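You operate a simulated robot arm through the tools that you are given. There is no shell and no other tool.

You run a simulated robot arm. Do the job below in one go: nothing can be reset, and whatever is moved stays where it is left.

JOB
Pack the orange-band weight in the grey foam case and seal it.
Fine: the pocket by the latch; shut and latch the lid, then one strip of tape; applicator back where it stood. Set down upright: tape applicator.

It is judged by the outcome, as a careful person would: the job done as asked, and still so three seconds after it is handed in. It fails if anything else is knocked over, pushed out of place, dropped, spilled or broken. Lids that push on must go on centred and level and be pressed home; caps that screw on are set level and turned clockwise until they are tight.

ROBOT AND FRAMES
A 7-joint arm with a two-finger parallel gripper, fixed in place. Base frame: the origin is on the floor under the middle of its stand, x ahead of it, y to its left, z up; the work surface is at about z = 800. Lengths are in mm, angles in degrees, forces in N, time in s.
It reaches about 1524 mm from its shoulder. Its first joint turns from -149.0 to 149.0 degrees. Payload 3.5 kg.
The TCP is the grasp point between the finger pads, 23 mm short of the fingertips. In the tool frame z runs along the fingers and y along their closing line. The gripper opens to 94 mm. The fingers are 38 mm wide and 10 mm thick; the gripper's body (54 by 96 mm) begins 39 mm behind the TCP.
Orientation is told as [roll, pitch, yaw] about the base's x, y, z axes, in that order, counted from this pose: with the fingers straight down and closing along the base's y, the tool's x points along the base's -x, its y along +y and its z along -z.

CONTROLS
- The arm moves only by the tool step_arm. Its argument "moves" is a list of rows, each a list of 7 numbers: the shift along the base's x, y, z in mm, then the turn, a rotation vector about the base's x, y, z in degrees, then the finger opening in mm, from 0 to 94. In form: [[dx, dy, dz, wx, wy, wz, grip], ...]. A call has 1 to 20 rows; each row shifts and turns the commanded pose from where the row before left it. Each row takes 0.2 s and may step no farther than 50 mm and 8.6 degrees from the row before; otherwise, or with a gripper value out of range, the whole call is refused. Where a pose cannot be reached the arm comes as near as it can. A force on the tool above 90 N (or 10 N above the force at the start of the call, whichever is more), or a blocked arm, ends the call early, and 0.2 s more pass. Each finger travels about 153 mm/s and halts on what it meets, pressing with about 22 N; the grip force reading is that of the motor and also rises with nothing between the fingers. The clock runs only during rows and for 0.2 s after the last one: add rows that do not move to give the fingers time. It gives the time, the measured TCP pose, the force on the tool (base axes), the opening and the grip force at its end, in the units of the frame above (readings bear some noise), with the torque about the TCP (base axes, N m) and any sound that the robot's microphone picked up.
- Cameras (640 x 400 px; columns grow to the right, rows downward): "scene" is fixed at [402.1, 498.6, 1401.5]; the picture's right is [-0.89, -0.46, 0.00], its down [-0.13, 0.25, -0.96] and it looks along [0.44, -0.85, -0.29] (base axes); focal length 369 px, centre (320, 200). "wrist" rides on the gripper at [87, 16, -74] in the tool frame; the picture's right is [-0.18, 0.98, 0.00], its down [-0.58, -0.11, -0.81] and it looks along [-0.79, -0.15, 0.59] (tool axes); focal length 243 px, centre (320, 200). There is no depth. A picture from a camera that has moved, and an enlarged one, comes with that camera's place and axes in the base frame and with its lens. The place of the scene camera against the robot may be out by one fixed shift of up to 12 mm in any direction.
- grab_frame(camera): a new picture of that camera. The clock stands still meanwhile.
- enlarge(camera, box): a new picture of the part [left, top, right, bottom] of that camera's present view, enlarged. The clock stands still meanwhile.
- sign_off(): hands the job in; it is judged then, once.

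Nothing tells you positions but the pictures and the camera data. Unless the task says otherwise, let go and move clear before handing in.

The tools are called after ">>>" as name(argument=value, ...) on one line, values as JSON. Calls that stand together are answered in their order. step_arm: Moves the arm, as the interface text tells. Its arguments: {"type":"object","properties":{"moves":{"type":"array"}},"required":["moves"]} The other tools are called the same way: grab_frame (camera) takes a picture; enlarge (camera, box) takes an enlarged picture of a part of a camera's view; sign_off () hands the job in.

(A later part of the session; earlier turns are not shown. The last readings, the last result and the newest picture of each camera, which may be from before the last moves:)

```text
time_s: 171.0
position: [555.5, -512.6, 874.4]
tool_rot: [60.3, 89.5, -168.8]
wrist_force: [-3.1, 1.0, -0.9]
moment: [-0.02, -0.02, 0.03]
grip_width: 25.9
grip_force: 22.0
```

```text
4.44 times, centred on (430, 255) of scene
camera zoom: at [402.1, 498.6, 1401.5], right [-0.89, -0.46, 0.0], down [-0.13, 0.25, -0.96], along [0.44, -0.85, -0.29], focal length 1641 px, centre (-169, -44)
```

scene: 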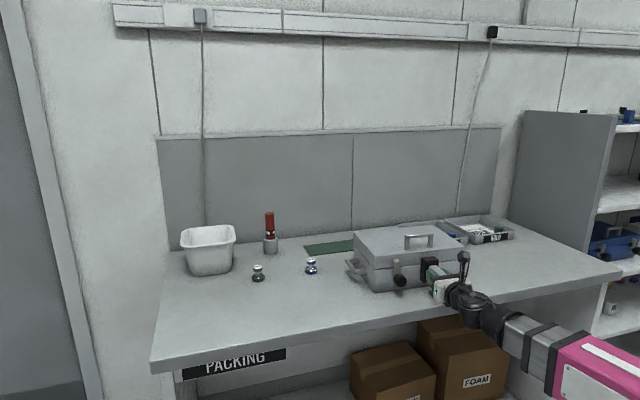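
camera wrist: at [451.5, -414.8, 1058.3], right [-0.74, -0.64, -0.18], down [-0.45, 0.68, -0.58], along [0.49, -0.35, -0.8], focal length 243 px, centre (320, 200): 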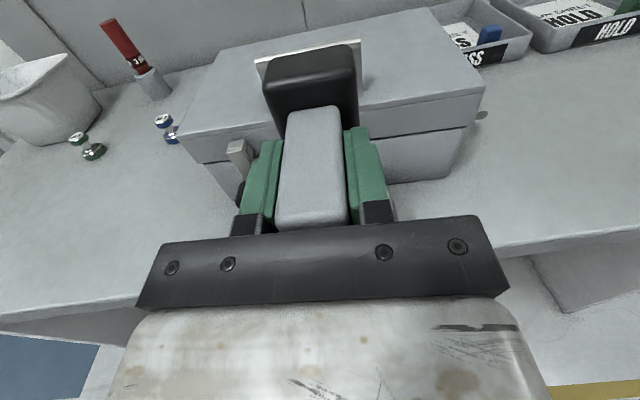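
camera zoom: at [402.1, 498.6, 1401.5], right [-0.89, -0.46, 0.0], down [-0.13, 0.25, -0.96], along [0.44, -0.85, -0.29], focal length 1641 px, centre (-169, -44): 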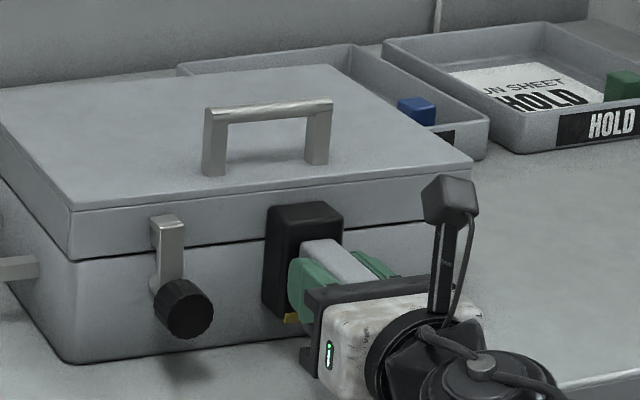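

No strip from the downward draw. While I'm here with the foot still in light contact, I'll draw it back up across the seam with the yellow end trailing.

>>> step_arm(moves=[[0.3, -0.4, 3, 0, 0, 0, 0], [0.05, -0.1, 4, 0, 0, 0, 0], [0.05, -0.1, 4, 0, 0, 0, 0], [0.05, -0.1, 4, 0, 0, 0, 0], [0.05, -0.1, 4, 0, 0, 0, 0]])

>>> step_arm(moves=[[0.1, -0.1, 4, 0, 0, 0, 0], [0.1, -0.1, 4, 0, 0, 0, 0], [0.1, -0.1, 4, 0, 0, 0, 0], [0.1, -0.1, 4, 0, 0, 0, 0], [0.1, -0.1, 4, 0, 0, 0, 0]])

>>> step_arm(moves=[[0.1, -0.1, 4, 0, 0, 0, 0], [0.1, -0.1, 4, 0, 0, 0, 0], [0.1, -0.1, 4, 0, 0, 0, 0], [0.1, -0.1, 4, 0, 0, 0, 0], [0, 0, 0, 0, 0, 0, 0]])

>>> enlarge(camera="wrist", box=[130, 10, 450, 210])

>>> enlarge(camera="scene", box=[380, 210, 480, 300])

```text
time_s: 172.2
position: [555.1, -512.6, 892.3]
tool_rot: [62.2, 89.6, -166.9]
wrist_force: [-2.5, 1.9, -3.0]
moment: [0.0, 0.06, 0.06]
grip_width: 25.8
grip_force: 22.1
```

```text
time_s: 173.4
position: [556.6, -514.3, 911.7]
tool_rot: [60.1, 89.5, -169.1]
wrist_force: [-1.6, 2.6, -2.6]
moment: [0.05, 0.08, 0.06]
grip_width: 26.2
grip_force: 21.9
```

```text
time_s: 174.6
position: [556.5, -514.1, 928.0]
tool_rot: [58.8, 89.6, -170.5]
wrist_force: [-1.1, 1.9, -2.7]
moment: [0.03, 0.06, 0.01]
grip_width: 25.7
grip_force: 22.3
```

```text
2.00 times, centred on (290, 110) of wrist
camera zoom: at [496.3, -468.7, 1015.4], right [-0.74, -0.64, -0.18], down [-0.45, 0.68, -0.58], along [0.49, -0.35, -0.8], focal length 485 px, centre (380, 380)
```

zoom: 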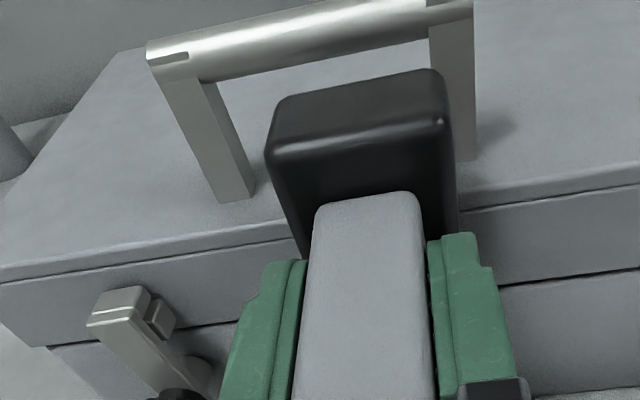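

```text
4.44 times, centred on (430, 255) of scene
camera zoom: at [402.1, 498.6, 1401.5], right [-0.89, -0.46, 0.0], down [-0.13, 0.25, -0.96], along [0.44, -0.85, -0.29], focal length 1641 px, centre (-169, -44)
```

zoom: 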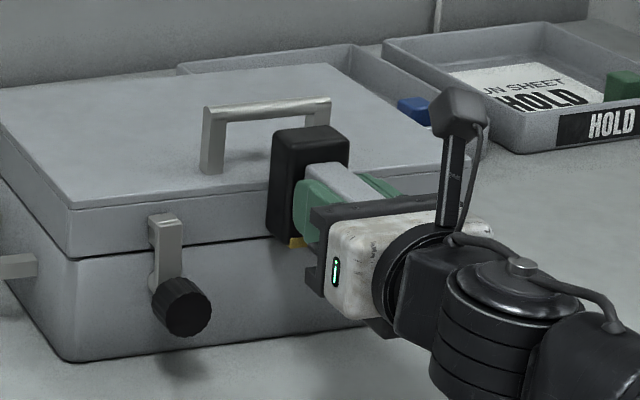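

Again no strip. I'll back away from the case, and also take a careful look at the latch from this angle to be sure the hook is truly over the tab.

>>> step_arm(moves=[[-3.2, 3.8, 0, 0, 0, 0, 0], [-6.4, 7.7, 0, 0, 0, 0, 0], [-9.6, 11.5, 0, 0, 0, 0, 0], [-9.6, 11.5, 5, 0, 0, 0, 0], [-6.4, 7.7, 10, 0, 0, 0, 0], [0, 0, 0, 0, 0, 0, 0]])

>>> enlarge(camera="wrist", box=[150, 80, 290, 200])

>>> enlarge(camera="scene", box=[375, 240, 425, 290])

>>> enlarge(camera="scene", box=[345, 210, 485, 300])

```text
time_s: 176.0
position: [521.9, -472.2, 941.6]
tool_rot: [62.1, 89.6, -167.0]
wrist_force: [-0.2, 0.4, -1.6]
moment: [0.05, 0.04, -0.03]
grip_width: 25.9
grip_force: 21.9
```

```text
3.33 times, centred on (220, 140) of wrist
camera zoom: at [461.5, -426.7, 1029.7], right [-0.74, -0.64, -0.18], down [-0.45, 0.68, -0.58], along [0.49, -0.35, -0.8], focal length 809 px, centre (653, 400)
```

zoom: 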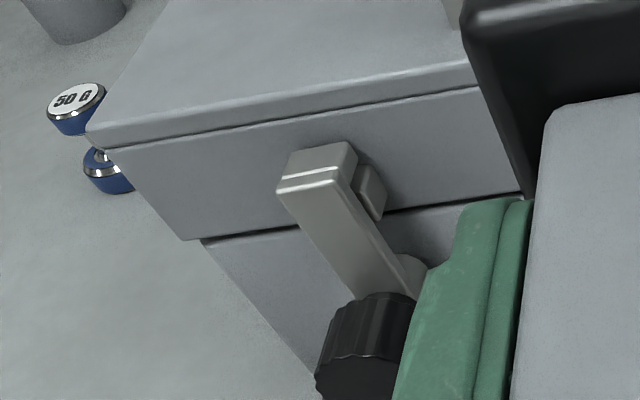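

```text
8.00 times, centred on (400, 265) of scene
camera zoom: at [402.1, 498.6, 1401.5], right [-0.89, -0.46, 0.0], down [-0.13, 0.25, -0.96], along [0.44, -0.85, -0.29], focal length 2953 px, centre (-320, -320)
```

zoom: 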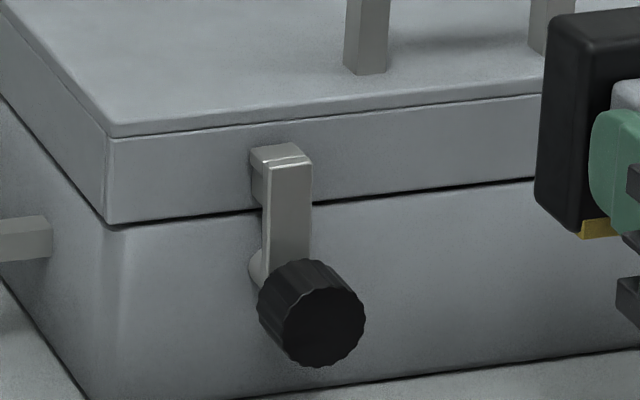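

```text
4.44 times, centred on (415, 255) of scene
camera zoom: at [402.1, 498.6, 1401.5], right [-0.89, -0.46, 0.0], down [-0.13, 0.25, -0.96], along [0.44, -0.85, -0.29], focal length 1641 px, centre (-102, -44)
```

zoom: 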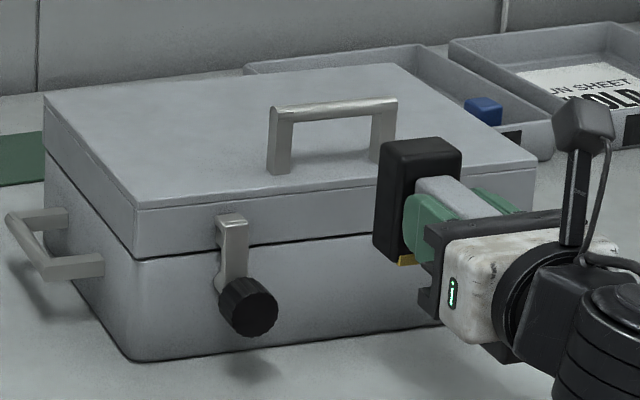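

The latch hook sits over the tab as it should. So far my strokes with the yellow end were short or lost contact partway, so I'll retry with a longer, continuous light stroke. First I'll bring the hand back upright.

>>> step_arm(moves=[[-2, 2.5, 4, 3, 2.63, 0, 0], [-2, 2.5, 4, 5.64, 4.94, 0, 0], [-2, 2.5, 4, 5.64, 4.94, 0, 0], [0, 0, 4, 5.64, 4.94, 0, 0], [0, 0, 4, 5.64, 4.94, 0, 0], [0, 0, 4, 5.64, 4.94, 0, 0], [0, 0, 4, 5.64, 4.94, 0, 0], [0, 0, 4, 5.64, 4.94, 0, 0], [0, 0, 4, 5.64, 4.94, 0, 0], [0, 0, 4, 5.64, 4.94, 0, 0], [0, 0, 4, 5.64, 4.94, 0, 0], [0, 0, 4, 5.64, 4.94, 0, 0], [0, 0, 0, 2.6, 2.27, 0, 0], [0, 0, 0, 0, 0, 0, 0]])

>>> step_arm(moves=[[-2.3, -1.9, 0, 0, 0, -4, 0], [-2.3, -1.9, 0, 0, 0, -8, 0], [-2.3, -1.9, 0, 0, 0, -8, 0], [-2.3, -1.9, 0, 0, 0, -8, 0], [-2.3, -1.9, 0, 0, 0, -8, 0], [-2.3, -1.9, 0, 0, 0, -8, 0], [-2.3, -1.9, 0, 0, 0, -8, 0], [-2.3, -1.9, 0, 0, 0, -8, 0], [-2.3, -1.9, 0, 0, 0, -8, 0], [-2.3, -1.9, 0, 0, 0, -8, 0], [-2.3, -1.9, 0, 0, 0, -8, 0], [-2.3, -1.9, 0, 0, 0, -6, 0], [0, 0, 0, 0, 0, 0, 0]])

>>> grab_frame(camera="scene")

```text
time_s: 179.0
position: [516.1, -464.4, 990.9]
tool_rot: [0.3, -0.2, 131.5]
wrist_force: [0.1, 0.0, -2.1]
moment: [0.0, -0.01, 0.03]
grip_width: 26.0
grip_force: 22.0
```

```text
time_s: 181.8
position: [487.8, -487.9, 991.0]
tool_rot: [0.3, -0.1, 41.4]
wrist_force: [-0.5, -0.2, -3.3]
moment: [0.01, 0.02, -0.02]
grip_width: 26.1
grip_force: 21.9
```

```text
taken
```

scene: 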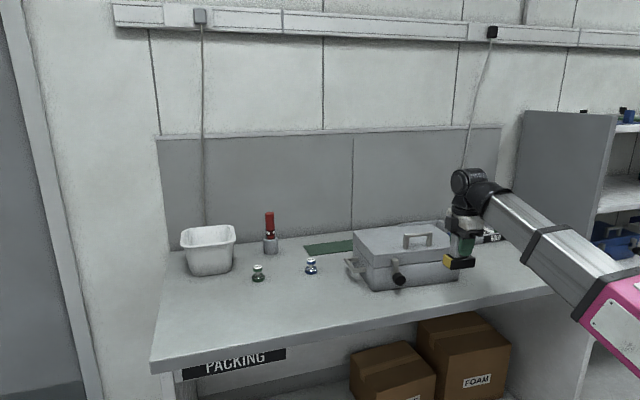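

>>> step_arm(moves=[[-3.2, -2.7, -3, 0, 0, -4, 0], [-3.2, -2.7, -3, 0, 0, -8, 0], [-3.2, -2.7, -3, 0, 0, -8, 0], [-3.2, -2.7, -3, 0, 0, -8, 0], [-3.2, -2.7, -3, 0, 0, -8, 0], [-3.2, -2.7, -3, 0, 0, -8, 0], [-3.2, -2.7, -3, 0, 0, -8, 0], [-3.2, -2.7, -3, 0, 0, -8, 0], [-3.2, -2.7, -3, 0, 0, -8, 0], [-3.2, -2.7, -3, 0, 0, -8, 0], [-3.2, -2.7, -3, 0, 0, -8, 0], [-3.1, -2.5, -3, 0, 0, -7, 0], [0, 0, 0, 0, 0, 0, 0]])

>>> step_arm(moves=[[6.4, -7.7, 0, 0, 0, 0, 0], [9.6, -11.5, 0, 0, 0, 0, 0], [9.6, -11.5, 0, 0, 0, 0, 0], [9.6, -11.5, 0, 0, 0, 0, 0], [6.4, -7.7, 0, 0, 0, 0, 0], [1.6, -1.9, 0, 0, 0, 0, 0], [0, 0, 0, 0, 0, 0, 0]])

>>> enlarge(camera="scene", box=[410, 200, 490, 290])

>>> grab_frame(camera="wrist")

```text
time_s: 184.6
position: [449.7, -518.7, 955.1]
tool_rot: [0.3, -0.1, -49.6]
wrist_force: [0.3, -0.2, -2.3]
moment: [0.0, -0.01, -0.01]
grip_width: 26.0
grip_force: 22.0
```

```text
time_s: 186.2
position: [493.1, -571.0, 955.6]
tool_rot: [0.3, -0.2, -49.4]
wrist_force: [-0.1, 0.6, -1.4]
moment: [0.0, 0.02, 0.01]
grip_width: 25.9
grip_force: 22.4
```

```text
4.44 times, centred on (450, 245) of scene
camera zoom: at [402.1, 498.6, 1401.5], right [-0.89, -0.46, 0.0], down [-0.13, 0.25, -0.96], along [0.44, -0.85, -0.29], focal length 1641 px, centre (-258, 0)
```

zoom: 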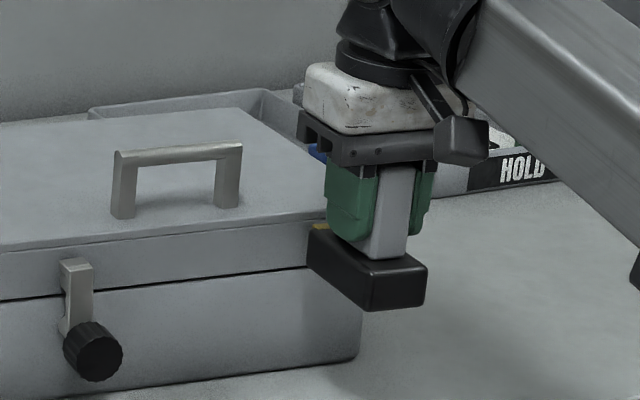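

```text
taken
camera wrist: at [448.4, -495.8, 1030.2], right [0.87, 0.5, 0.01], down [0.29, -0.51, 0.81], along [0.41, -0.7, -0.59], focal length 243 px, centre (320, 200)
```

wrist: 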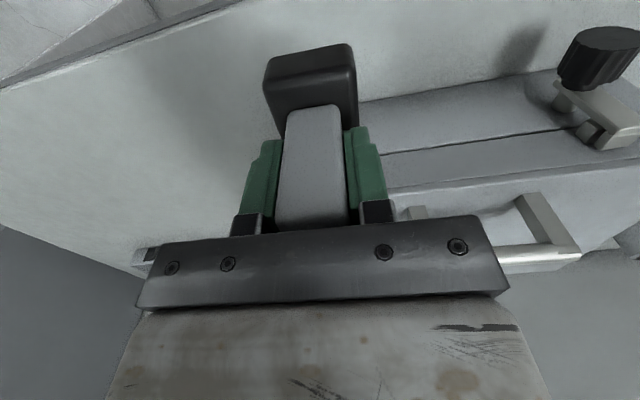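

>>> step_arm(moves=[[1.6, -1.9, -1.5, 0, 0, 0, 0], [1.6, -1.9, -1.5, 0, 0, 0, 0], [1.6, -1.9, 0, 0, 0, 0, 0], [0.6, -0.75, 0, 0, 0, 0, 0], [0, 0, 0, 0, 0, 0, 0]])

>>> step_arm(moves=[[0.6, -0.75, 0, 0, 0, 0, 0], [0.6, -0.75, 0, 0, 0, 0, 0], [0, 0, 0, 0, 0, 0, 0]])

>>> step_arm(moves=[[0.6, -0.75, 0, 0, 0, 0, 0], [0, 0, 0, 0, 0, 0, 0]])

>>> step_arm(moves=[[0.6, -0.75, 0, 0, 0, 0, 0], [0, 0, 0, 0, 0, 0, 0]])

```text
time_s: 187.4
position: [498.2, -577.6, 951.6]
tool_rot: [0.3, -0.1, -49.5]
wrist_force: [0.3, -0.6, -1.0]
moment: [0.0, 0.01, -0.01]
grip_width: 25.8
grip_force: 21.9
```

```text
time_s: 188.2
position: [499.8, -579.0, 953.2]
tool_rot: [0.2, -0.1, -49.5]
wrist_force: [-0.1, 0.3, -1.5]
moment: [-0.01, 0.02, 0.01]
grip_width: 25.8
grip_force: 21.9
```

```text
time_s: 188.8
position: [500.4, -579.9, 951.4]
tool_rot: [0.3, -0.1, -49.5]
wrist_force: [-0.1, 0.1, -2.7]
moment: [0.04, -0.01, -0.01]
grip_width: 26.1
grip_force: 21.6
```

```text
time_s: 189.4
position: [500.9, -580.4, 952.4]
tool_rot: [0.4, -0.1, -49.5]
wrist_force: [-0.8, 0.3, -2.0]
moment: [0.02, -0.01, -0.04]
grip_width: 25.7
grip_force: 21.9
```

>>> step_arm(moves=[[0.6, -0.75, 0, 0, 0, 0, 0], [0, 0, 0, 0, 0, 0, 0]])

>>> step_arm(moves=[[0.6, -0.75, 0, 0, 0, 0, 0], [0, 0, 0, 0, 0, 0, 0]])

>>> step_arm(moves=[[0.5, -0.6, 0, 0, 0, 0, 0], [0, 0, 0, 0, 0, 0, 0]])

```text
time_s: 190.0
position: [501.9, -581.7, 950.8]
tool_rot: [0.4, -0.1, -49.5]
wrist_force: [-0.3, -0.3, -2.2]
moment: [0.0, -0.01, -0.02]
grip_width: 26.0
grip_force: 21.7
```

```text
time_s: 190.6
position: [502.3, -582.9, 951.6]
tool_rot: [0.3, -0.1, -49.5]
wrist_force: [0.6, 0.4, -1.3]
moment: [0.0, -0.01, 0.03]
grip_width: 25.7
grip_force: 22.0
```

```text
time_s: 191.2
position: [502.3, -582.4, 952.1]
tool_rot: [0.3, 0.0, -49.6]
wrist_force: [0.3, 0.4, -2.6]
moment: [0.02, -0.01, 0.04]
grip_width: 26.1
grip_force: 22.3
```

>>> step_arm(moves=[[0.6, -0.75, 0, 0, 0, 0, 0], [0, 0, 0, 0, 0, 0, 0]])

>>> step_arm(moves=[[0.6, -0.75, 0, 0, 0, 0, 0], [0, 0, 0, 0, 0, 0, 0]])

>>> enlarge(camera="scene", box=[420, 215, 490, 285])

```text
time_s: 191.8
position: [502.5, -583.9, 952.5]
tool_rot: [0.3, -0.1, -49.4]
wrist_force: [0.0, 0.7, -1.7]
moment: [0.03, 0.01, -0.02]
grip_width: 25.8
grip_force: 22.1
```

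```text
time_s: 192.4
position: [503.7, -585.2, 952.1]
tool_rot: [0.4, -0.1, -49.5]
wrist_force: [-0.6, -0.6, -1.5]
moment: [-0.03, -0.03, 0.01]
grip_width: 25.9
grip_force: 22.0
```

```text
5.71 times, centred on (455, 250) of scene
camera zoom: at [402.1, 498.6, 1401.5], right [-0.89, -0.46, 0.0], down [-0.13, 0.25, -0.96], along [0.44, -0.85, -0.29], focal length 2109 px, centre (-451, -86)
```

zoom: 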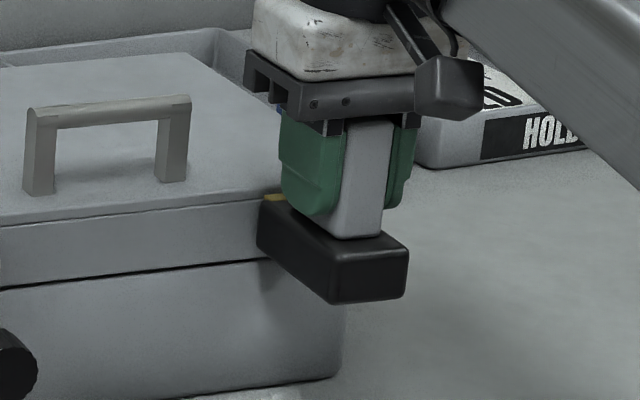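

The case slides at only about 3 N, so any touch must be very light. I'll keep creeping until I just feel contact.

>>> step_arm(moves=[[0.6, -0.75, 0, 0, 0, 0, 0], [0, 0, 0, 0, 0, 0, 0]])

>>> step_arm(moves=[[0.6, -0.75, 0, 0, 0, 0, 0], [0, 0, 0, 0, 0, 0, 0]])

>>> step_arm(moves=[[0.6, -0.75, 0, 0, 0, 0, 0], [0, 0, 0, 0, 0, 0, 0]])

>>> enlarge(camera="wrist", box=[240, 30, 480, 230])

```text
time_s: 193.0
position: [503.4, -585.0, 952.0]
tool_rot: [0.3, 0.0, -49.5]
wrist_force: [-1.0, -0.1, -2.3]
moment: [0.0, 0.0, -0.04]
grip_width: 26.1
grip_force: 21.9
```

```text
time_s: 193.6
position: [503.9, -586.4, 951.5]
tool_rot: [0.4, -0.1, -49.5]
wrist_force: [1.1, -0.4, -2.1]
moment: [0.0, 0.03, 0.02]
grip_width: 26.2
grip_force: 21.7
```

```text
time_s: 194.2
position: [505.9, -586.9, 953.2]
tool_rot: [0.3, 0.0, -49.6]
wrist_force: [-0.6, 1.4, -3.1]
moment: [0.07, 0.02, 0.08]
grip_width: 26.0
grip_force: 22.3
```

```text
2.00 times, centred on (360, 130) of wrist
camera zoom: at [461.0, -511.4, 1027.0], right [0.87, 0.5, 0.01], down [0.29, -0.51, 0.81], along [0.41, -0.7, -0.59], focal length 485 px, centre (240, 340)
```

zoom: 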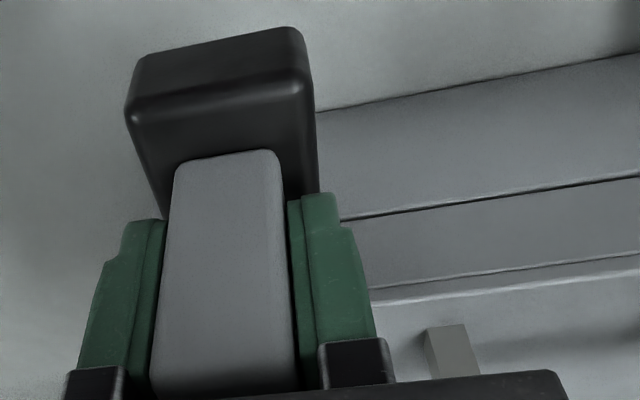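

There's a touch of about 1.5 N. Now one long continuous stroke straight down across the seam.

>>> step_arm(moves=[[0.4, -0.5, 0, 0, 0, 0, 0], [0.05, -0.05, -4, 0, 0, 0, 0], [0.05, -0.05, -5, 0, 0, 0, 0], [0.05, -0.05, -5, 0, 0, 0, 0], [0.05, -0.05, -5, 0, 0, 0, 0]])

>>> step_arm(moves=[[0.2, -0.25, -5, 0, 0, 0, 0], [0.1, -0.1, -5, 0, 0, 0, 0], [0.1, -0.1, -5, 0, 0, 0, 0], [0.1, -0.1, -5, 0, 0, 0, 0]])

>>> step_arm(moves=[[0.2, -0.25, -5, 0, 0, 0, 0], [0.1, -0.1, -5, 0, 0, 0, 0], [0.1, -0.1, -5, 0, 0, 0, 0], [0.1, -0.1, -5, 0, 0, 0, 0], [0.1, -0.1, -5, 0, 0, 0, 0], [0, 0, -3, 0, 0, 0, 0]])

>>> enlarge(camera="scene", box=[420, 215, 490, 285])

```text
time_s: 195.4
position: [505.9, -587.8, 933.7]
tool_rot: [0.3, -0.1, -49.6]
wrist_force: [-1.6, 3.7, -1.5]
moment: [0.04, 0.03, 0.09]
grip_width: 25.9
grip_force: 21.5
```

```text
time_s: 196.4
position: [507.2, -588.7, 912.4]
tool_rot: [0.4, 0.0, -49.5]
wrist_force: [-1.6, 2.9, -0.1]
moment: [0.07, 0.04, 0.07]
grip_width: 26.0
grip_force: 21.5
```

```text
time_s: 197.8
position: [506.7, -590.4, 884.2]
tool_rot: [0.4, -0.1, -49.5]
wrist_force: [-1.0, 1.1, -1.4]
moment: [0.06, 0.04, 0.06]
grip_width: 26.0
grip_force: 22.2
```

```text
5.71 times, centred on (455, 250) of scene
camera zoom: at [402.1, 498.6, 1401.5], right [-0.89, -0.46, 0.0], down [-0.13, 0.25, -0.96], along [0.44, -0.85, -0.29], focal length 2109 px, centre (-451, -86)
```

zoom: 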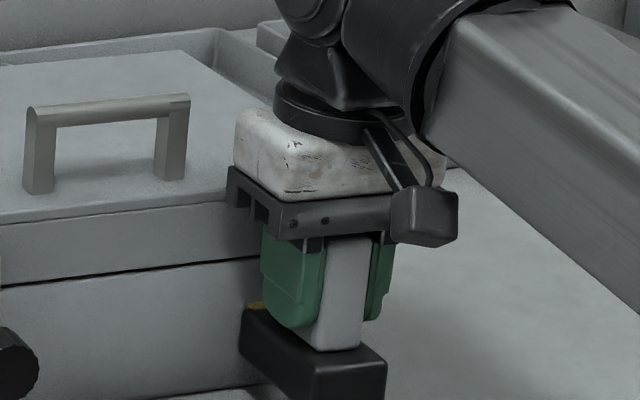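

>>> step_arm(moves=[[-3.2, 3.8, 0, 0, 0, 0, 0], [-6.4, 7.7, 0, 0, 0, 0, 0], [-9.6, 11.5, 0, 0, 0, 0, 0], [-12, 14, 10, 0, 0, 0, 0], [-12, 14, 25, 0, 0, 0, 0], [-6, 7, 35, 0, 0, 0, 0], [0, 0, 35, 0, 0, 0, 0], [0, 0, 15, 0, 0, 0, 0], [0, 0, 0, 0, 0, 0, 0]])

>>> enlarge(camera="scene", box=[345, 210, 485, 300])

>>> grab_frame(camera="scene")

```text
time_s: 199.8
position: [459.4, -531.2, 1005.4]
tool_rot: [0.2, 0.0, -49.5]
wrist_force: [0.6, 0.4, -2.1]
moment: [-0.02, 0.02, -0.03]
grip_width: 26.0
grip_force: 22.0
```

```text
4.44 times, centred on (415, 255) of scene
camera zoom: at [402.1, 498.6, 1401.5], right [-0.89, -0.46, 0.0], down [-0.13, 0.25, -0.96], along [0.44, -0.85, -0.29], focal length 1641 px, centre (-102, -44)
```

zoom: 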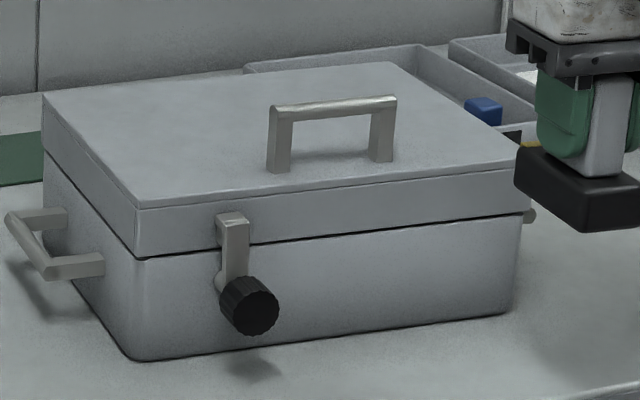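

```text
taken
```

scene: 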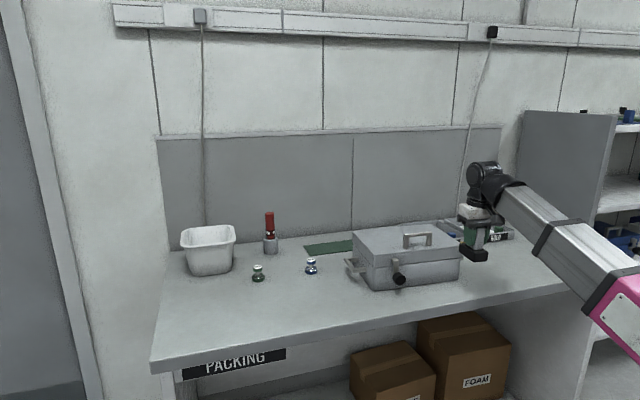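

Still no tape, and the case keeps yielding, so pushing sideways at it can't be the intended use. Held upright, the applicator naturally works foot-down, so I'll try it on the lid top at the right front, pressing down firmly (which can't slide the case) and drawing it toward the robot over the front edge.

>>> step_arm(moves=[[5, -6, 0, 0, 0, 0, 0], [9.6, -11.5, 0, 0, 0, 0, 0], [12.9, -15.3, 0, 0, 0, 0, 0], [12.9, -15.3, 0, 0, 0, 0, 0], [12.9, -15.3, 0, 0, 0, 0, 0], [12.9, -15.3, 0, 0, 0, 0, 0], [12.9, -15.3, 0, 0, 0, 0, 0], [12.9, -15.3, 0, 0, 0, 0, 0], [6.4, -7.7, 0, 0, 0, 0, 0], [4, -4.7, 0, 0, 0, 0, 0], [0, 0, 0, 0, 0, 0, 0]])

>>> grab_frame(camera="wrist")

>>> enlarge(camera="scene", box=[390, 180, 500, 290])

```text
time_s: 202.2
position: [560.0, -652.8, 1005.8]
tool_rot: [0.3, -0.1, -49.5]
wrist_force: [-0.5, 0.3, -2.3]
moment: [-0.01, 0.01, 0.0]
grip_width: 25.7
grip_force: 22.1
```

```text
taken
camera wrist: at [516.4, -577.4, 1079.8], right [0.87, 0.5, 0.01], down [0.29, -0.51, 0.81], along [0.41, -0.7, -0.59], focal length 243 px, centre (320, 200)
```

wrist: 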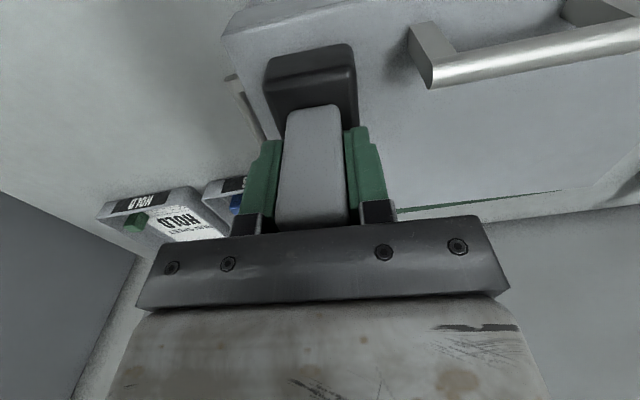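

```text
3.64 times, centred on (445, 235) of scene
camera zoom: at [402.1, 498.6, 1401.5], right [-0.89, -0.46, 0.0], down [-0.13, 0.25, -0.96], along [0.44, -0.85, -0.29], focal length 1342 px, centre (-134, 73)
```

zoom: 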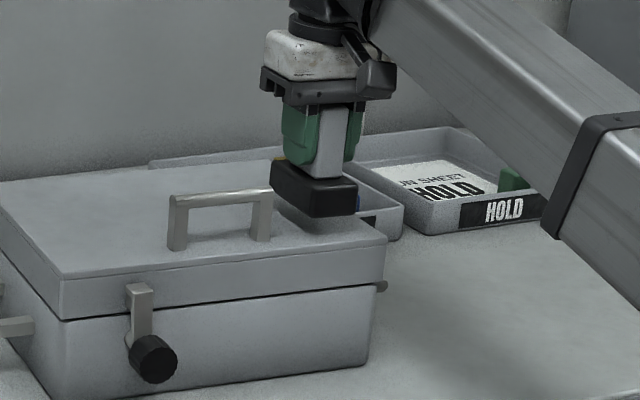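

>>> step_arm(moves=[[0, 0, -8, 0, 0, 0, 0], [0, 0, -8, 0, 0, 0, 0], [0, 0, -4, 0, 0, 0, 0], [0, 0, -2, 0, 0, 0, 0], [0, 0, 0, 0, 0, 0, 0]])

>>> step_arm(moves=[[0, 0, -1.5, 0, 0, 0, 0], [0, 0, -1.5, 0, 0, 0, 0], [0, 0, 0, 0, 0, 0, 0]])

>>> step_arm(moves=[[0, 0, -1, 0, 0, 0, 0], [0, 0, 0, 0, 0, 0, 0]])

```text
time_s: 203.4
position: [560.4, -652.4, 984.4]
tool_rot: [0.2, -0.2, -49.6]
wrist_force: [0.2, -0.3, 21.2]
moment: [-0.39, 0.39, -0.05]
grip_width: 26.1
grip_force: 22.0
```

```text
time_s: 204.2
position: [559.8, -652.8, 981.9]
tool_rot: [0.3, -0.1, -49.4]
wrist_force: [-1.8, -0.2, 20.2]
moment: [-0.54, 0.29, -0.14]
grip_width: 26.0
grip_force: 22.0
```

```text
time_s: 204.8
position: [559.1, -652.7, 980.1]
tool_rot: [0.2, -0.2, -49.5]
wrist_force: [-2.2, -1.2, 28.2]
moment: [-0.48, 0.38, -0.05]
grip_width: 26.1
grip_force: 22.0
```

The foot is firmly on the lid at over 20 N. I'll ease off a little and draw it toward the front edge.

>>> step_arm(moves=[[0, 0, 1, 0, 0, 0, 0], [0, 0, 0.5, 0, 0, 0, 0], [0, 0, 0, 0, 0, 0, 0]])

>>> step_arm(moves=[[-1.9, 2.3, 0, 0, 0, 0, 0], [-2.6, 3.1, 0, 0, 0, 0, 0], [-2.6, 3.1, 0, 0, 0, 0, 0], [-2.6, 3.1, 0, 0, 0, 0, 0], [-2.6, 3.1, 0, 0, 0, 0, 0]])

>>> enlarge(camera="scene", box=[400, 190, 490, 280])

>>> grab_frame(camera="wrist")

```text
time_s: 205.6
position: [560.5, -651.3, 982.0]
tool_rot: [0.3, -0.2, -49.4]
wrist_force: [-2.4, -1.2, 8.8]
moment: [-0.25, 0.35, -0.04]
grip_width: 25.7
grip_force: 22.0
```

```text
time_s: 206.8
position: [548.2, -637.6, 980.7]
tool_rot: [0.3, -0.1, -49.6]
wrist_force: [1.1, -1.5, 5.4]
moment: [-0.07, 0.13, 0.07]
grip_width: 26.1
grip_force: 22.7
```

```text
4.44 times, centred on (445, 235) of scene
camera zoom: at [402.1, 498.6, 1401.5], right [-0.89, -0.46, 0.0], down [-0.13, 0.25, -0.96], along [0.44, -0.85, -0.29], focal length 1641 px, centre (-236, 44)
```

zoom: 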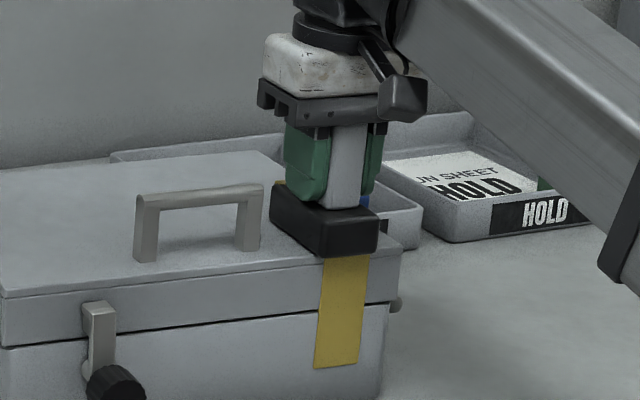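

```text
taken
camera wrist: at [503.9, -562.3, 1055.3], right [0.87, 0.5, 0.01], down [0.29, -0.51, 0.81], along [0.41, -0.7, -0.59], focal length 243 px, centre (320, 200)
```

wrist: 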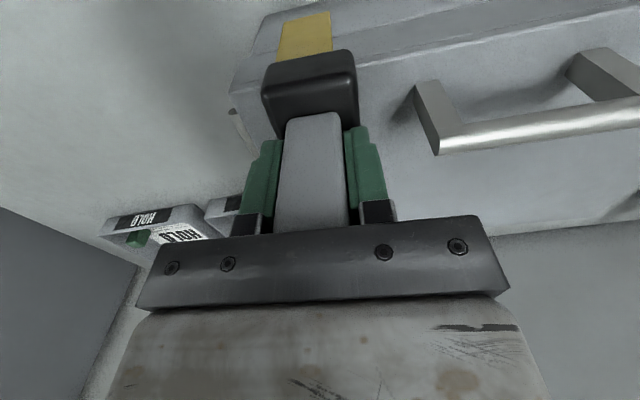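

That worked: a yellow strip now runs from the lid top over the front edge and across the seam onto the body. I'll lift the applicator straight off now so no second strip is laid.

>>> step_arm(moves=[[0, 0, 3, 0, 0, 0, 0], [0, 0, 6, 0, 0, 0, 0], [0, 0, 10, 0, 0, 0, 0], [0, 0, 14, 0, 0, 0, 0], [0, 0, 14, 0, 0, 0, 0], [0, 0, 10, 0, 0, 0, 0], [0, 0, 0, 0, 0, 0, 0]])

>>> enlarge(camera="scene", box=[400, 190, 490, 290])

>>> grab_frame(camera="wrist")

```text
time_s: 208.4
position: [548.6, -639.0, 1038.8]
tool_rot: [0.2, -0.2, -49.5]
wrist_force: [-0.5, 0.7, -2.8]
moment: [-0.01, 0.0, 0.03]
grip_width: 25.8
grip_force: 21.8
```

```text
4.00 times, centred on (445, 240) of scene
camera zoom: at [402.1, 498.6, 1401.5], right [-0.89, -0.46, 0.0], down [-0.13, 0.25, -0.96], along [0.44, -0.85, -0.29], focal length 1476 px, centre (-180, 40)
```

zoom: 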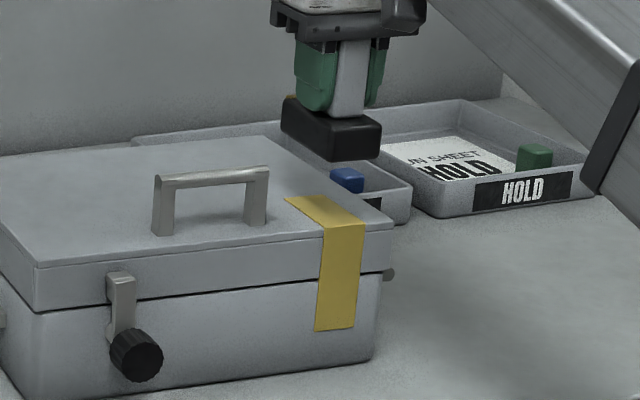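

```text
taken
camera wrist: at [503.8, -562.5, 1112.6], right [0.87, 0.5, 0.01], down [0.29, -0.51, 0.81], along [0.41, -0.7, -0.59], focal length 243 px, centre (320, 200)
```

wrist: 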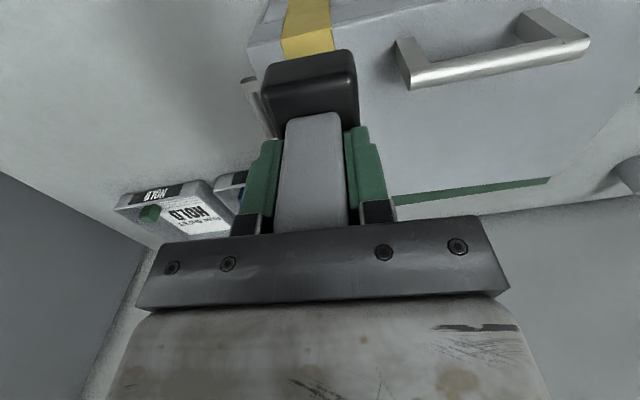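

The seal is right: a single strip bridging lid and body. Now I'll carry the applicator back to where it stood, turning it to its original heading on the way.

>>> step_arm(moves=[[4.3, 4.2, 4, 0, 0, 1, 0], [8.5, 8.5, 4, 0, 0, 2, 0], [14.2, 14.1, 2, 0, 0, 4, 0], [19.9, 19.7, 0, 0, 0, 4.5, 0], [22.7, 22.6, 0, 0, 0, 4.5, 0], [22.7, 22.6, 0, 0, 0, 4.5, 0], [22.7, 22.6, 0, 0, 0, 4.5, 0], [22.7, 22.6, 0, 0, 0, 4.5, 0], [22.7, 22.6, 0, 0, 0, 4.5, 0], [19.9, 19.7, 0, 0, 0, 4.5, 0], [14.2, 14.1, 0, 0, 0, 4, 0], [8.5, 8.5, 0, 0, 0, 2, 0], [4.3, 4.2, 0, 0, 0, 1.5, 0], [0, 0, 0, 0, 0, 0, 0]])

>>> step_arm(moves=[[4.3, 4.2, 0, 0, 0, 2, 0], [8.5, 8.5, 0, 0, 0, 4, 0], [14.2, 14.1, 0, 0, 0, 5, 0], [19.9, 19.7, 0, 0, 0, 5.5, 0], [22.7, 22.6, 0, 0, 0, 5.5, 0], [22.7, 22.6, 0, 0, 0, 5.5, 0], [19.9, 19.7, 0, 0, 0, 5, 0], [17, 16.9, 0, 0, 0, 5, 0], [12.8, 12.7, 0, 0, 0, 5, 0], [8.5, 8.5, 0, 0, 0, 3, 0], [5, 4.9, 0, 0, 0, 2, 0], [0, 0, 0, 0, 0, 0, 0]])

>>> grab_frame(camera="wrist")

>>> grab_frame(camera="scene")

```text
time_s: 211.4
position: [756.0, -433.1, 1047.7]
tool_rot: [0.2, -0.1, -3.4]
wrist_force: [-0.4, 0.2, -1.8]
moment: [-0.02, 0.02, -0.01]
grip_width: 25.9
grip_force: 21.3
```

```text
time_s: 214.0
position: [911.0, -277.1, 1048.7]
tool_rot: [0.3, -0.1, 44.0]
wrist_force: [-0.1, 0.1, -2.1]
moment: [-0.01, 0.01, 0.01]
grip_width: 25.8
grip_force: 21.7
```

```text
taken
camera wrist: at [837.9, -327.3, 1122.6], right [-0.55, 0.83, 0.01], down [0.5, 0.32, 0.81], along [0.67, 0.45, -0.59], focal length 243 px, centre (320, 200)
```

wrist: 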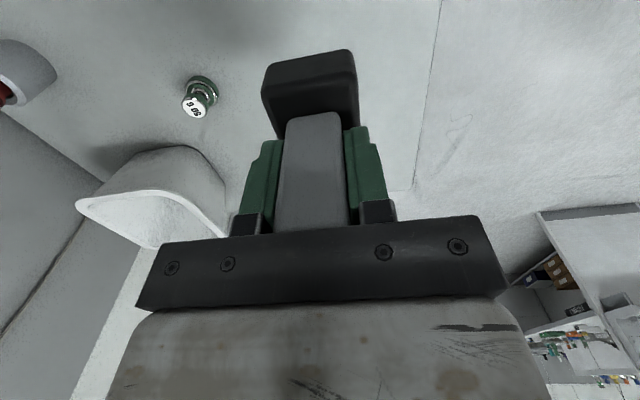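

```text
taken
```

scene: 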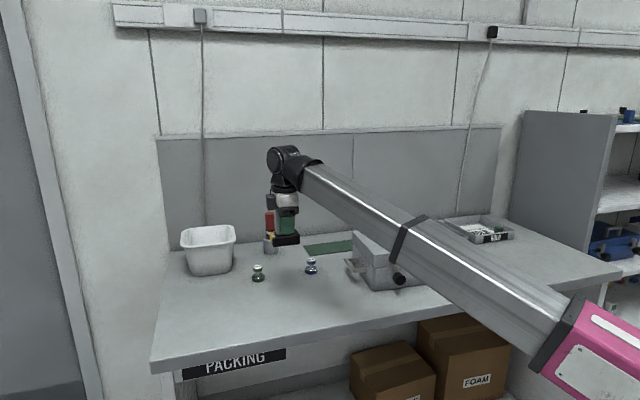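

The applicator is above its original spot at the right heading. I'll lower it.

>>> step_arm(moves=[[0, -0.5, -8, 0, 0, 0, 0], [0, -0.5, -16, 0, 0, 0, 0], [0, -0.5, -22, 0, 0, 0, 0], [0, 0, -24, 0, 0, 0, 0], [0, 0, -24, 0, 0, 0, 0], [0, 0, -24, 0, 0, 0, 0], [0, 0, -22, 0, 0, 0, 0], [0, 0, -16, 0, 0, 0, 0], [0, 0, -10, 0, 0, 0, 0], [0, 0, -6, 0, 0, 0, 0], [0, 0, 0, 0, 0, 0, 0]])

>>> enlarge(camera="scene", box=[255, 235, 325, 315])

```text
time_s: 216.4
position: [911.2, -277.2, 876.8]
tool_rot: [0.4, -0.1, 44.0]
wrist_force: [-1.0, 0.2, -1.9]
moment: [0.0, 0.01, -0.01]
grip_width: 25.8
grip_force: 21.7
```

```text
5.00 times, centred on (290, 275) of scene
camera zoom: at [402.1, 498.6, 1401.5], right [-0.89, -0.46, 0.0], down [-0.13, 0.25, -0.96], along [0.44, -0.85, -0.29], focal length 1846 px, centre (470, -175)
```

zoom: 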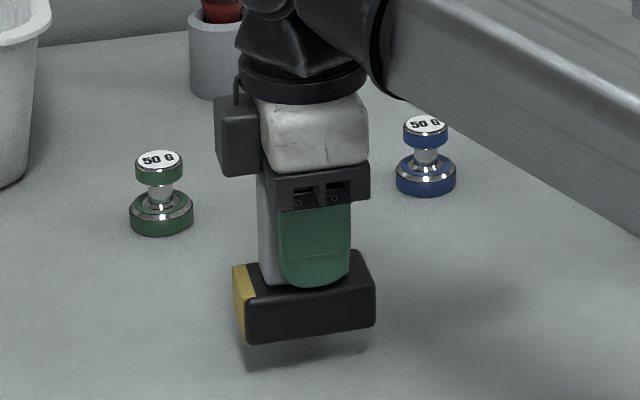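

>>> step_arm(moves=[[0, -0.8, -4, 0, 0, 0, 0], [0, -0.5, -4, 0, 0, 0, 0], [0, 0, -3, 0, 0, 0, 0], [0, 0, -2, 0, 0, 0, 0], [0, 0, 0, 0, 0, 0, 0]])

>>> step_arm(moves=[[0, 0, -1.5, 0, 0, 0, 0], [0, 0, -1.5, 0, 0, 0, 0], [0, 0, 0, 0, 0, 0, 0]])

>>> enlarge(camera="scene", box=[255, 235, 325, 315])

```text
time_s: 217.6
position: [911.4, -281.5, 861.5]
tool_rot: [0.3, -0.1, 43.9]
wrist_force: [0.2, -0.8, -2.3]
moment: [0.01, 0.02, -0.01]
grip_width: 25.7
grip_force: 22.4
```

```text
time_s: 218.4
position: [911.4, -280.2, 859.0]
tool_rot: [0.3, -0.1, 44.0]
wrist_force: [0.6, 0.7, -1.5]
moment: [0.0, 0.0, 0.0]
grip_width: 26.1
grip_force: 21.8
```

```text
5.00 times, centred on (290, 275) of scene
camera zoom: at [402.1, 498.6, 1401.5], right [-0.89, -0.46, 0.0], down [-0.13, 0.25, -0.96], along [0.44, -0.85, -0.29], focal length 1846 px, centre (470, -175)
```

zoom: 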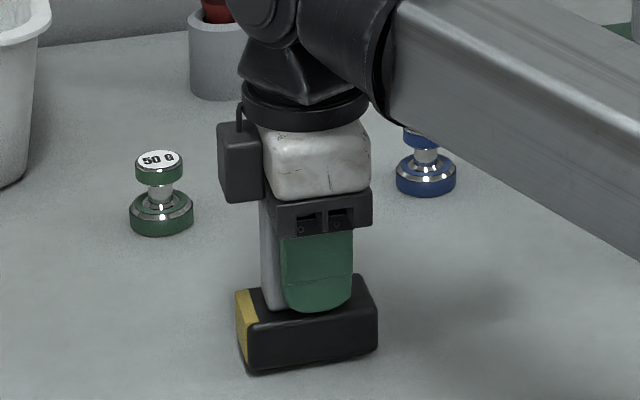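

>>> step_arm(moves=[[0, 0, -1.2, 0, 0, 0, 0], [0, 0, -1.2, 0, 0, 0, 0], [0, 0, 0, 0, 0, 0, 0]])

>>> step_arm(moves=[[0, 0, -1, 0, 0, 0, 0], [0, 0, 0, 0, 0, 0, 0]])

>>> step_arm(moves=[[0, 0, -1, 0, 0, 0, 0], [0, 0, 0, 0, 0, 0, 0]])

```text
time_s: 219.2
position: [909.7, -280.6, 856.6]
tool_rot: [0.3, -0.1, 44.0]
wrist_force: [0.1, -0.5, -1.5]
moment: [-0.03, 0.01, 0.02]
grip_width: 26.1
grip_force: 21.7
```

```text
time_s: 219.8
position: [910.8, -280.4, 857.1]
tool_rot: [0.3, -0.1, 44.2]
wrist_force: [-0.4, 1.1, -1.6]
moment: [-0.02, 0.0, -0.03]
grip_width: 26.0
grip_force: 22.1
```

```text
time_s: 220.4
position: [910.7, -280.9, 854.8]
tool_rot: [0.4, -0.1, 44.1]
wrist_force: [-0.7, 0.1, 7.0]
moment: [-0.32, 0.11, -0.03]
grip_width: 25.7
grip_force: 21.5
```

The foot is on the bench. I'll open the fingers gently and check that it stands upright.

>>> step_arm(moves=[[0, 0, 0.4, 0, 0, 0, 0], [0, 0, 0, 0, 0, 0, 26], [0, 0, 0, 0, 0, 0, 30], [0, 0, 0, 0, 0, 0, 44], [0, 0, 0, 0, 0, 0, 64], [0, 0, 0, 0, 0, 0, 70], [0, 0, 0, 0, 0, 0, 70]])

>>> enlarge(camera="scene", box=[255, 235, 325, 315])

>>> grab_frame(camera="wrist")

```text
time_s: 222.0
position: [911.2, -280.0, 856.8]
tool_rot: [0.3, -0.1, 44.0]
wrist_force: [0.0, 2.1, 4.0]
moment: [-0.11, 0.0, 0.0]
grip_width: 70.1
grip_force: 0.1
```

```text
5.00 times, centred on (290, 275) of scene
camera zoom: at [402.1, 498.6, 1401.5], right [-0.89, -0.46, 0.0], down [-0.13, 0.25, -0.96], along [0.44, -0.85, -0.29], focal length 1846 px, centre (470, -175)
```

zoom: 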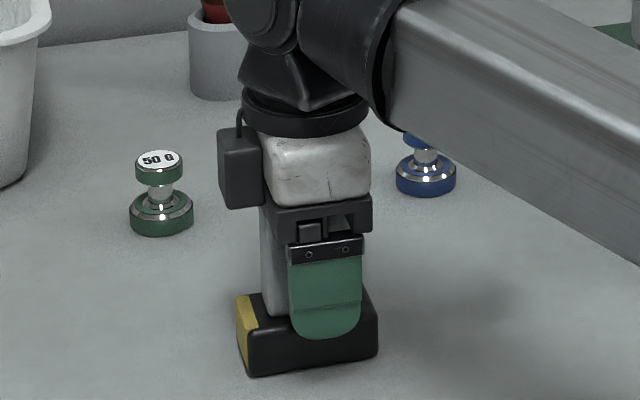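

```text
taken
camera wrist: at [837.9, -330.0, 930.6], right [-0.55, 0.83, 0.01], down [0.5, 0.32, 0.81], along [0.67, 0.45, -0.59], focal length 243 px, centre (320, 200)
```

wrist: 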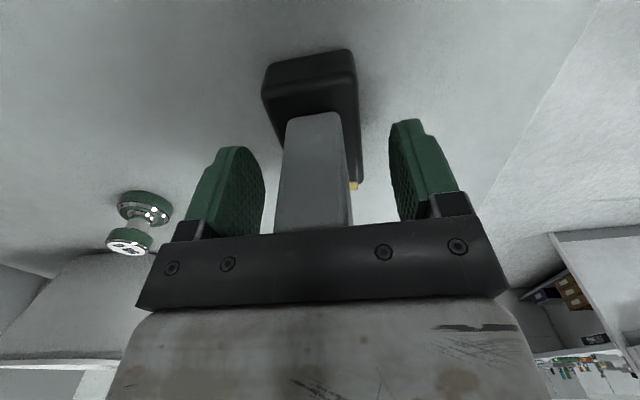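

It stands level at its original spot. I'll rise straight up, slowly at first.

>>> step_arm(moves=[[0, 0, 2, 0, 0, 0, 70], [0, 0, 5, 0, 0, 0, 70], [0, 0, 12, 0, 0, 0, 70], [0, 0, 25, 0, 0, 0, 70], [0, 0, 35, 0, 0, 0, 70], [0, 0, 35, 0, 0, 0, 70], [0, 0, 30, 0, 0, 0, 70], [0, 0, 0, 0, 0, 0, 70]])

>>> enlarge(camera="scene", box=[230, 220, 330, 315])

>>> grab_frame(camera="scene")

>>> grab_frame(camera="wrist")

```text
time_s: 223.8
position: [910.8, -281.0, 1000.3]
tool_rot: [0.2, -0.1, 44.0]
wrist_force: [0.2, 0.0, 0.7]
moment: [0.03, 0.03, -0.02]
grip_width: 69.8
grip_force: 0.1
```

```text
4.21 times, centred on (280, 268) of scene
camera zoom: at [402.1, 498.6, 1401.5], right [-0.89, -0.46, 0.0], down [-0.13, 0.25, -0.96], along [0.44, -0.85, -0.29], focal length 1554 px, centre (488, -84)
```

zoom: 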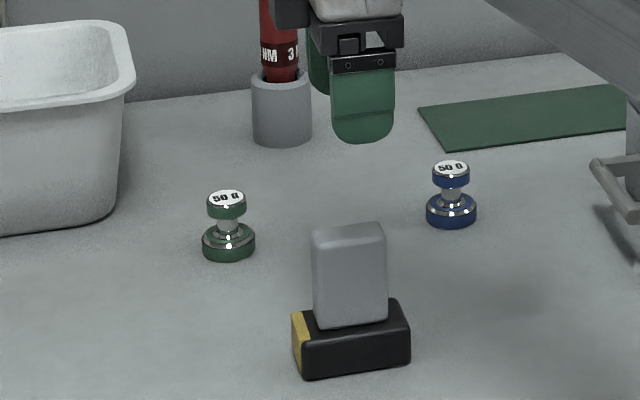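

```text
taken
```

scene: 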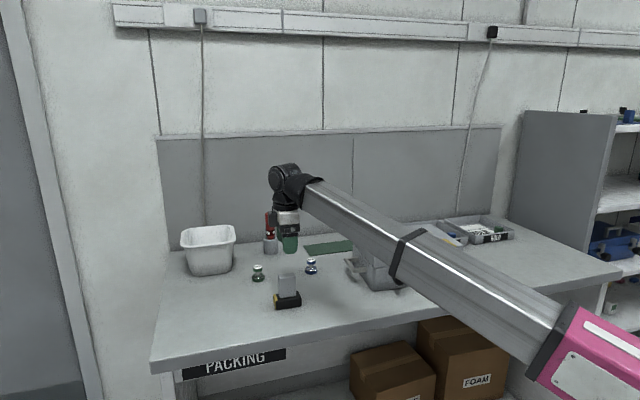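

```text
taken
camera wrist: at [837.4, -330.9, 1074.9], right [-0.55, 0.83, 0.01], down [0.5, 0.32, 0.81], along [0.67, 0.45, -0.59], focal length 243 px, centre (320, 200)
```

wrist: 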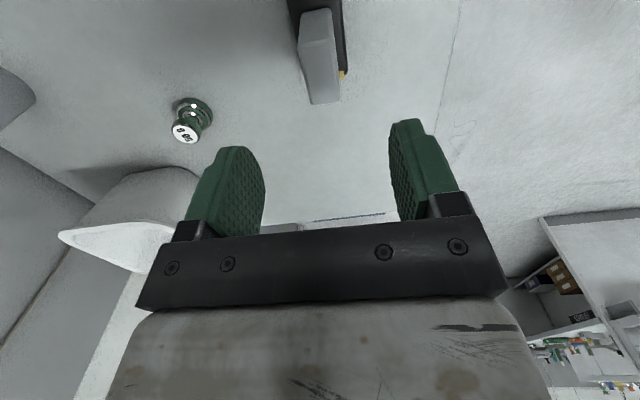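

The applicator is back in place, upright, and nothing nearby was disturbed. I'll clear the arm from the view and inspect the sealed case and how far it shifted.

>>> step_arm(moves=[[10, 10, 20, 0, 0, 0, 70], [20, 20, 30, 0, 0, 0, 70], [25, 25, 30, 0, 0, 0, 70], [25, 25, 20, 0, 0, 0, 70], [25, 25, 0, 0, 0, 0, 70], [25, 25, 0, 0, 0, 0, 70], [0, 0, 0, 0, 0, 0, 70]])

>>> grab_frame(camera="scene")

>>> enlarge(camera="scene", box=[330, 170, 490, 300])

```text
time_s: 225.4
position: [1041.2, -151.1, 1100.8]
tool_rot: [0.3, -0.1, 44.1]
wrist_force: [0.4, 0.8, -0.6]
moment: [0.03, 0.03, -0.03]
grip_width: 69.9
grip_force: 0.0
```

```text
taken
```

scene: 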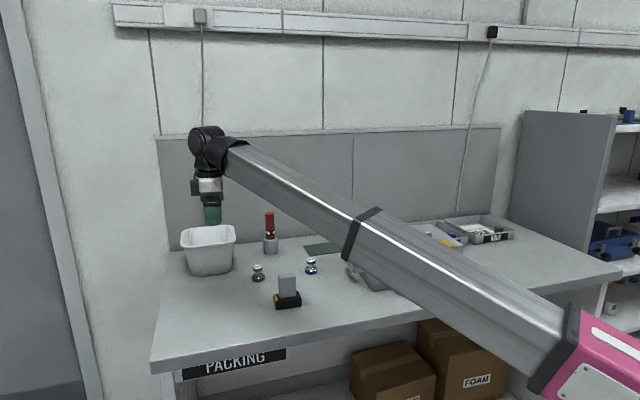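

```text
3.08 times, centred on (410, 235) of scene
camera zoom: at [402.1, 498.6, 1401.5], right [-0.89, -0.46, 0.0], down [-0.13, 0.25, -0.96], along [0.44, -0.85, -0.29], focal length 1136 px, centre (43, 92)
```

zoom: 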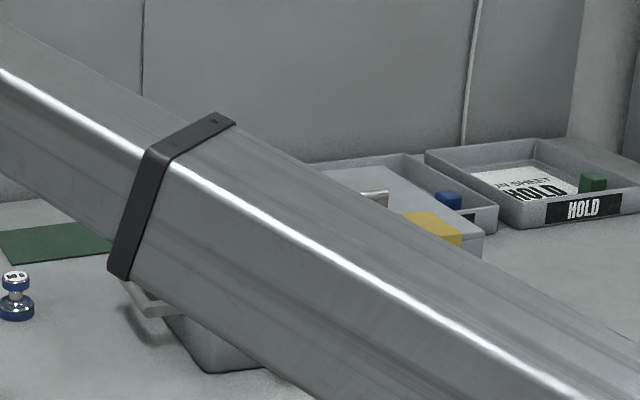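

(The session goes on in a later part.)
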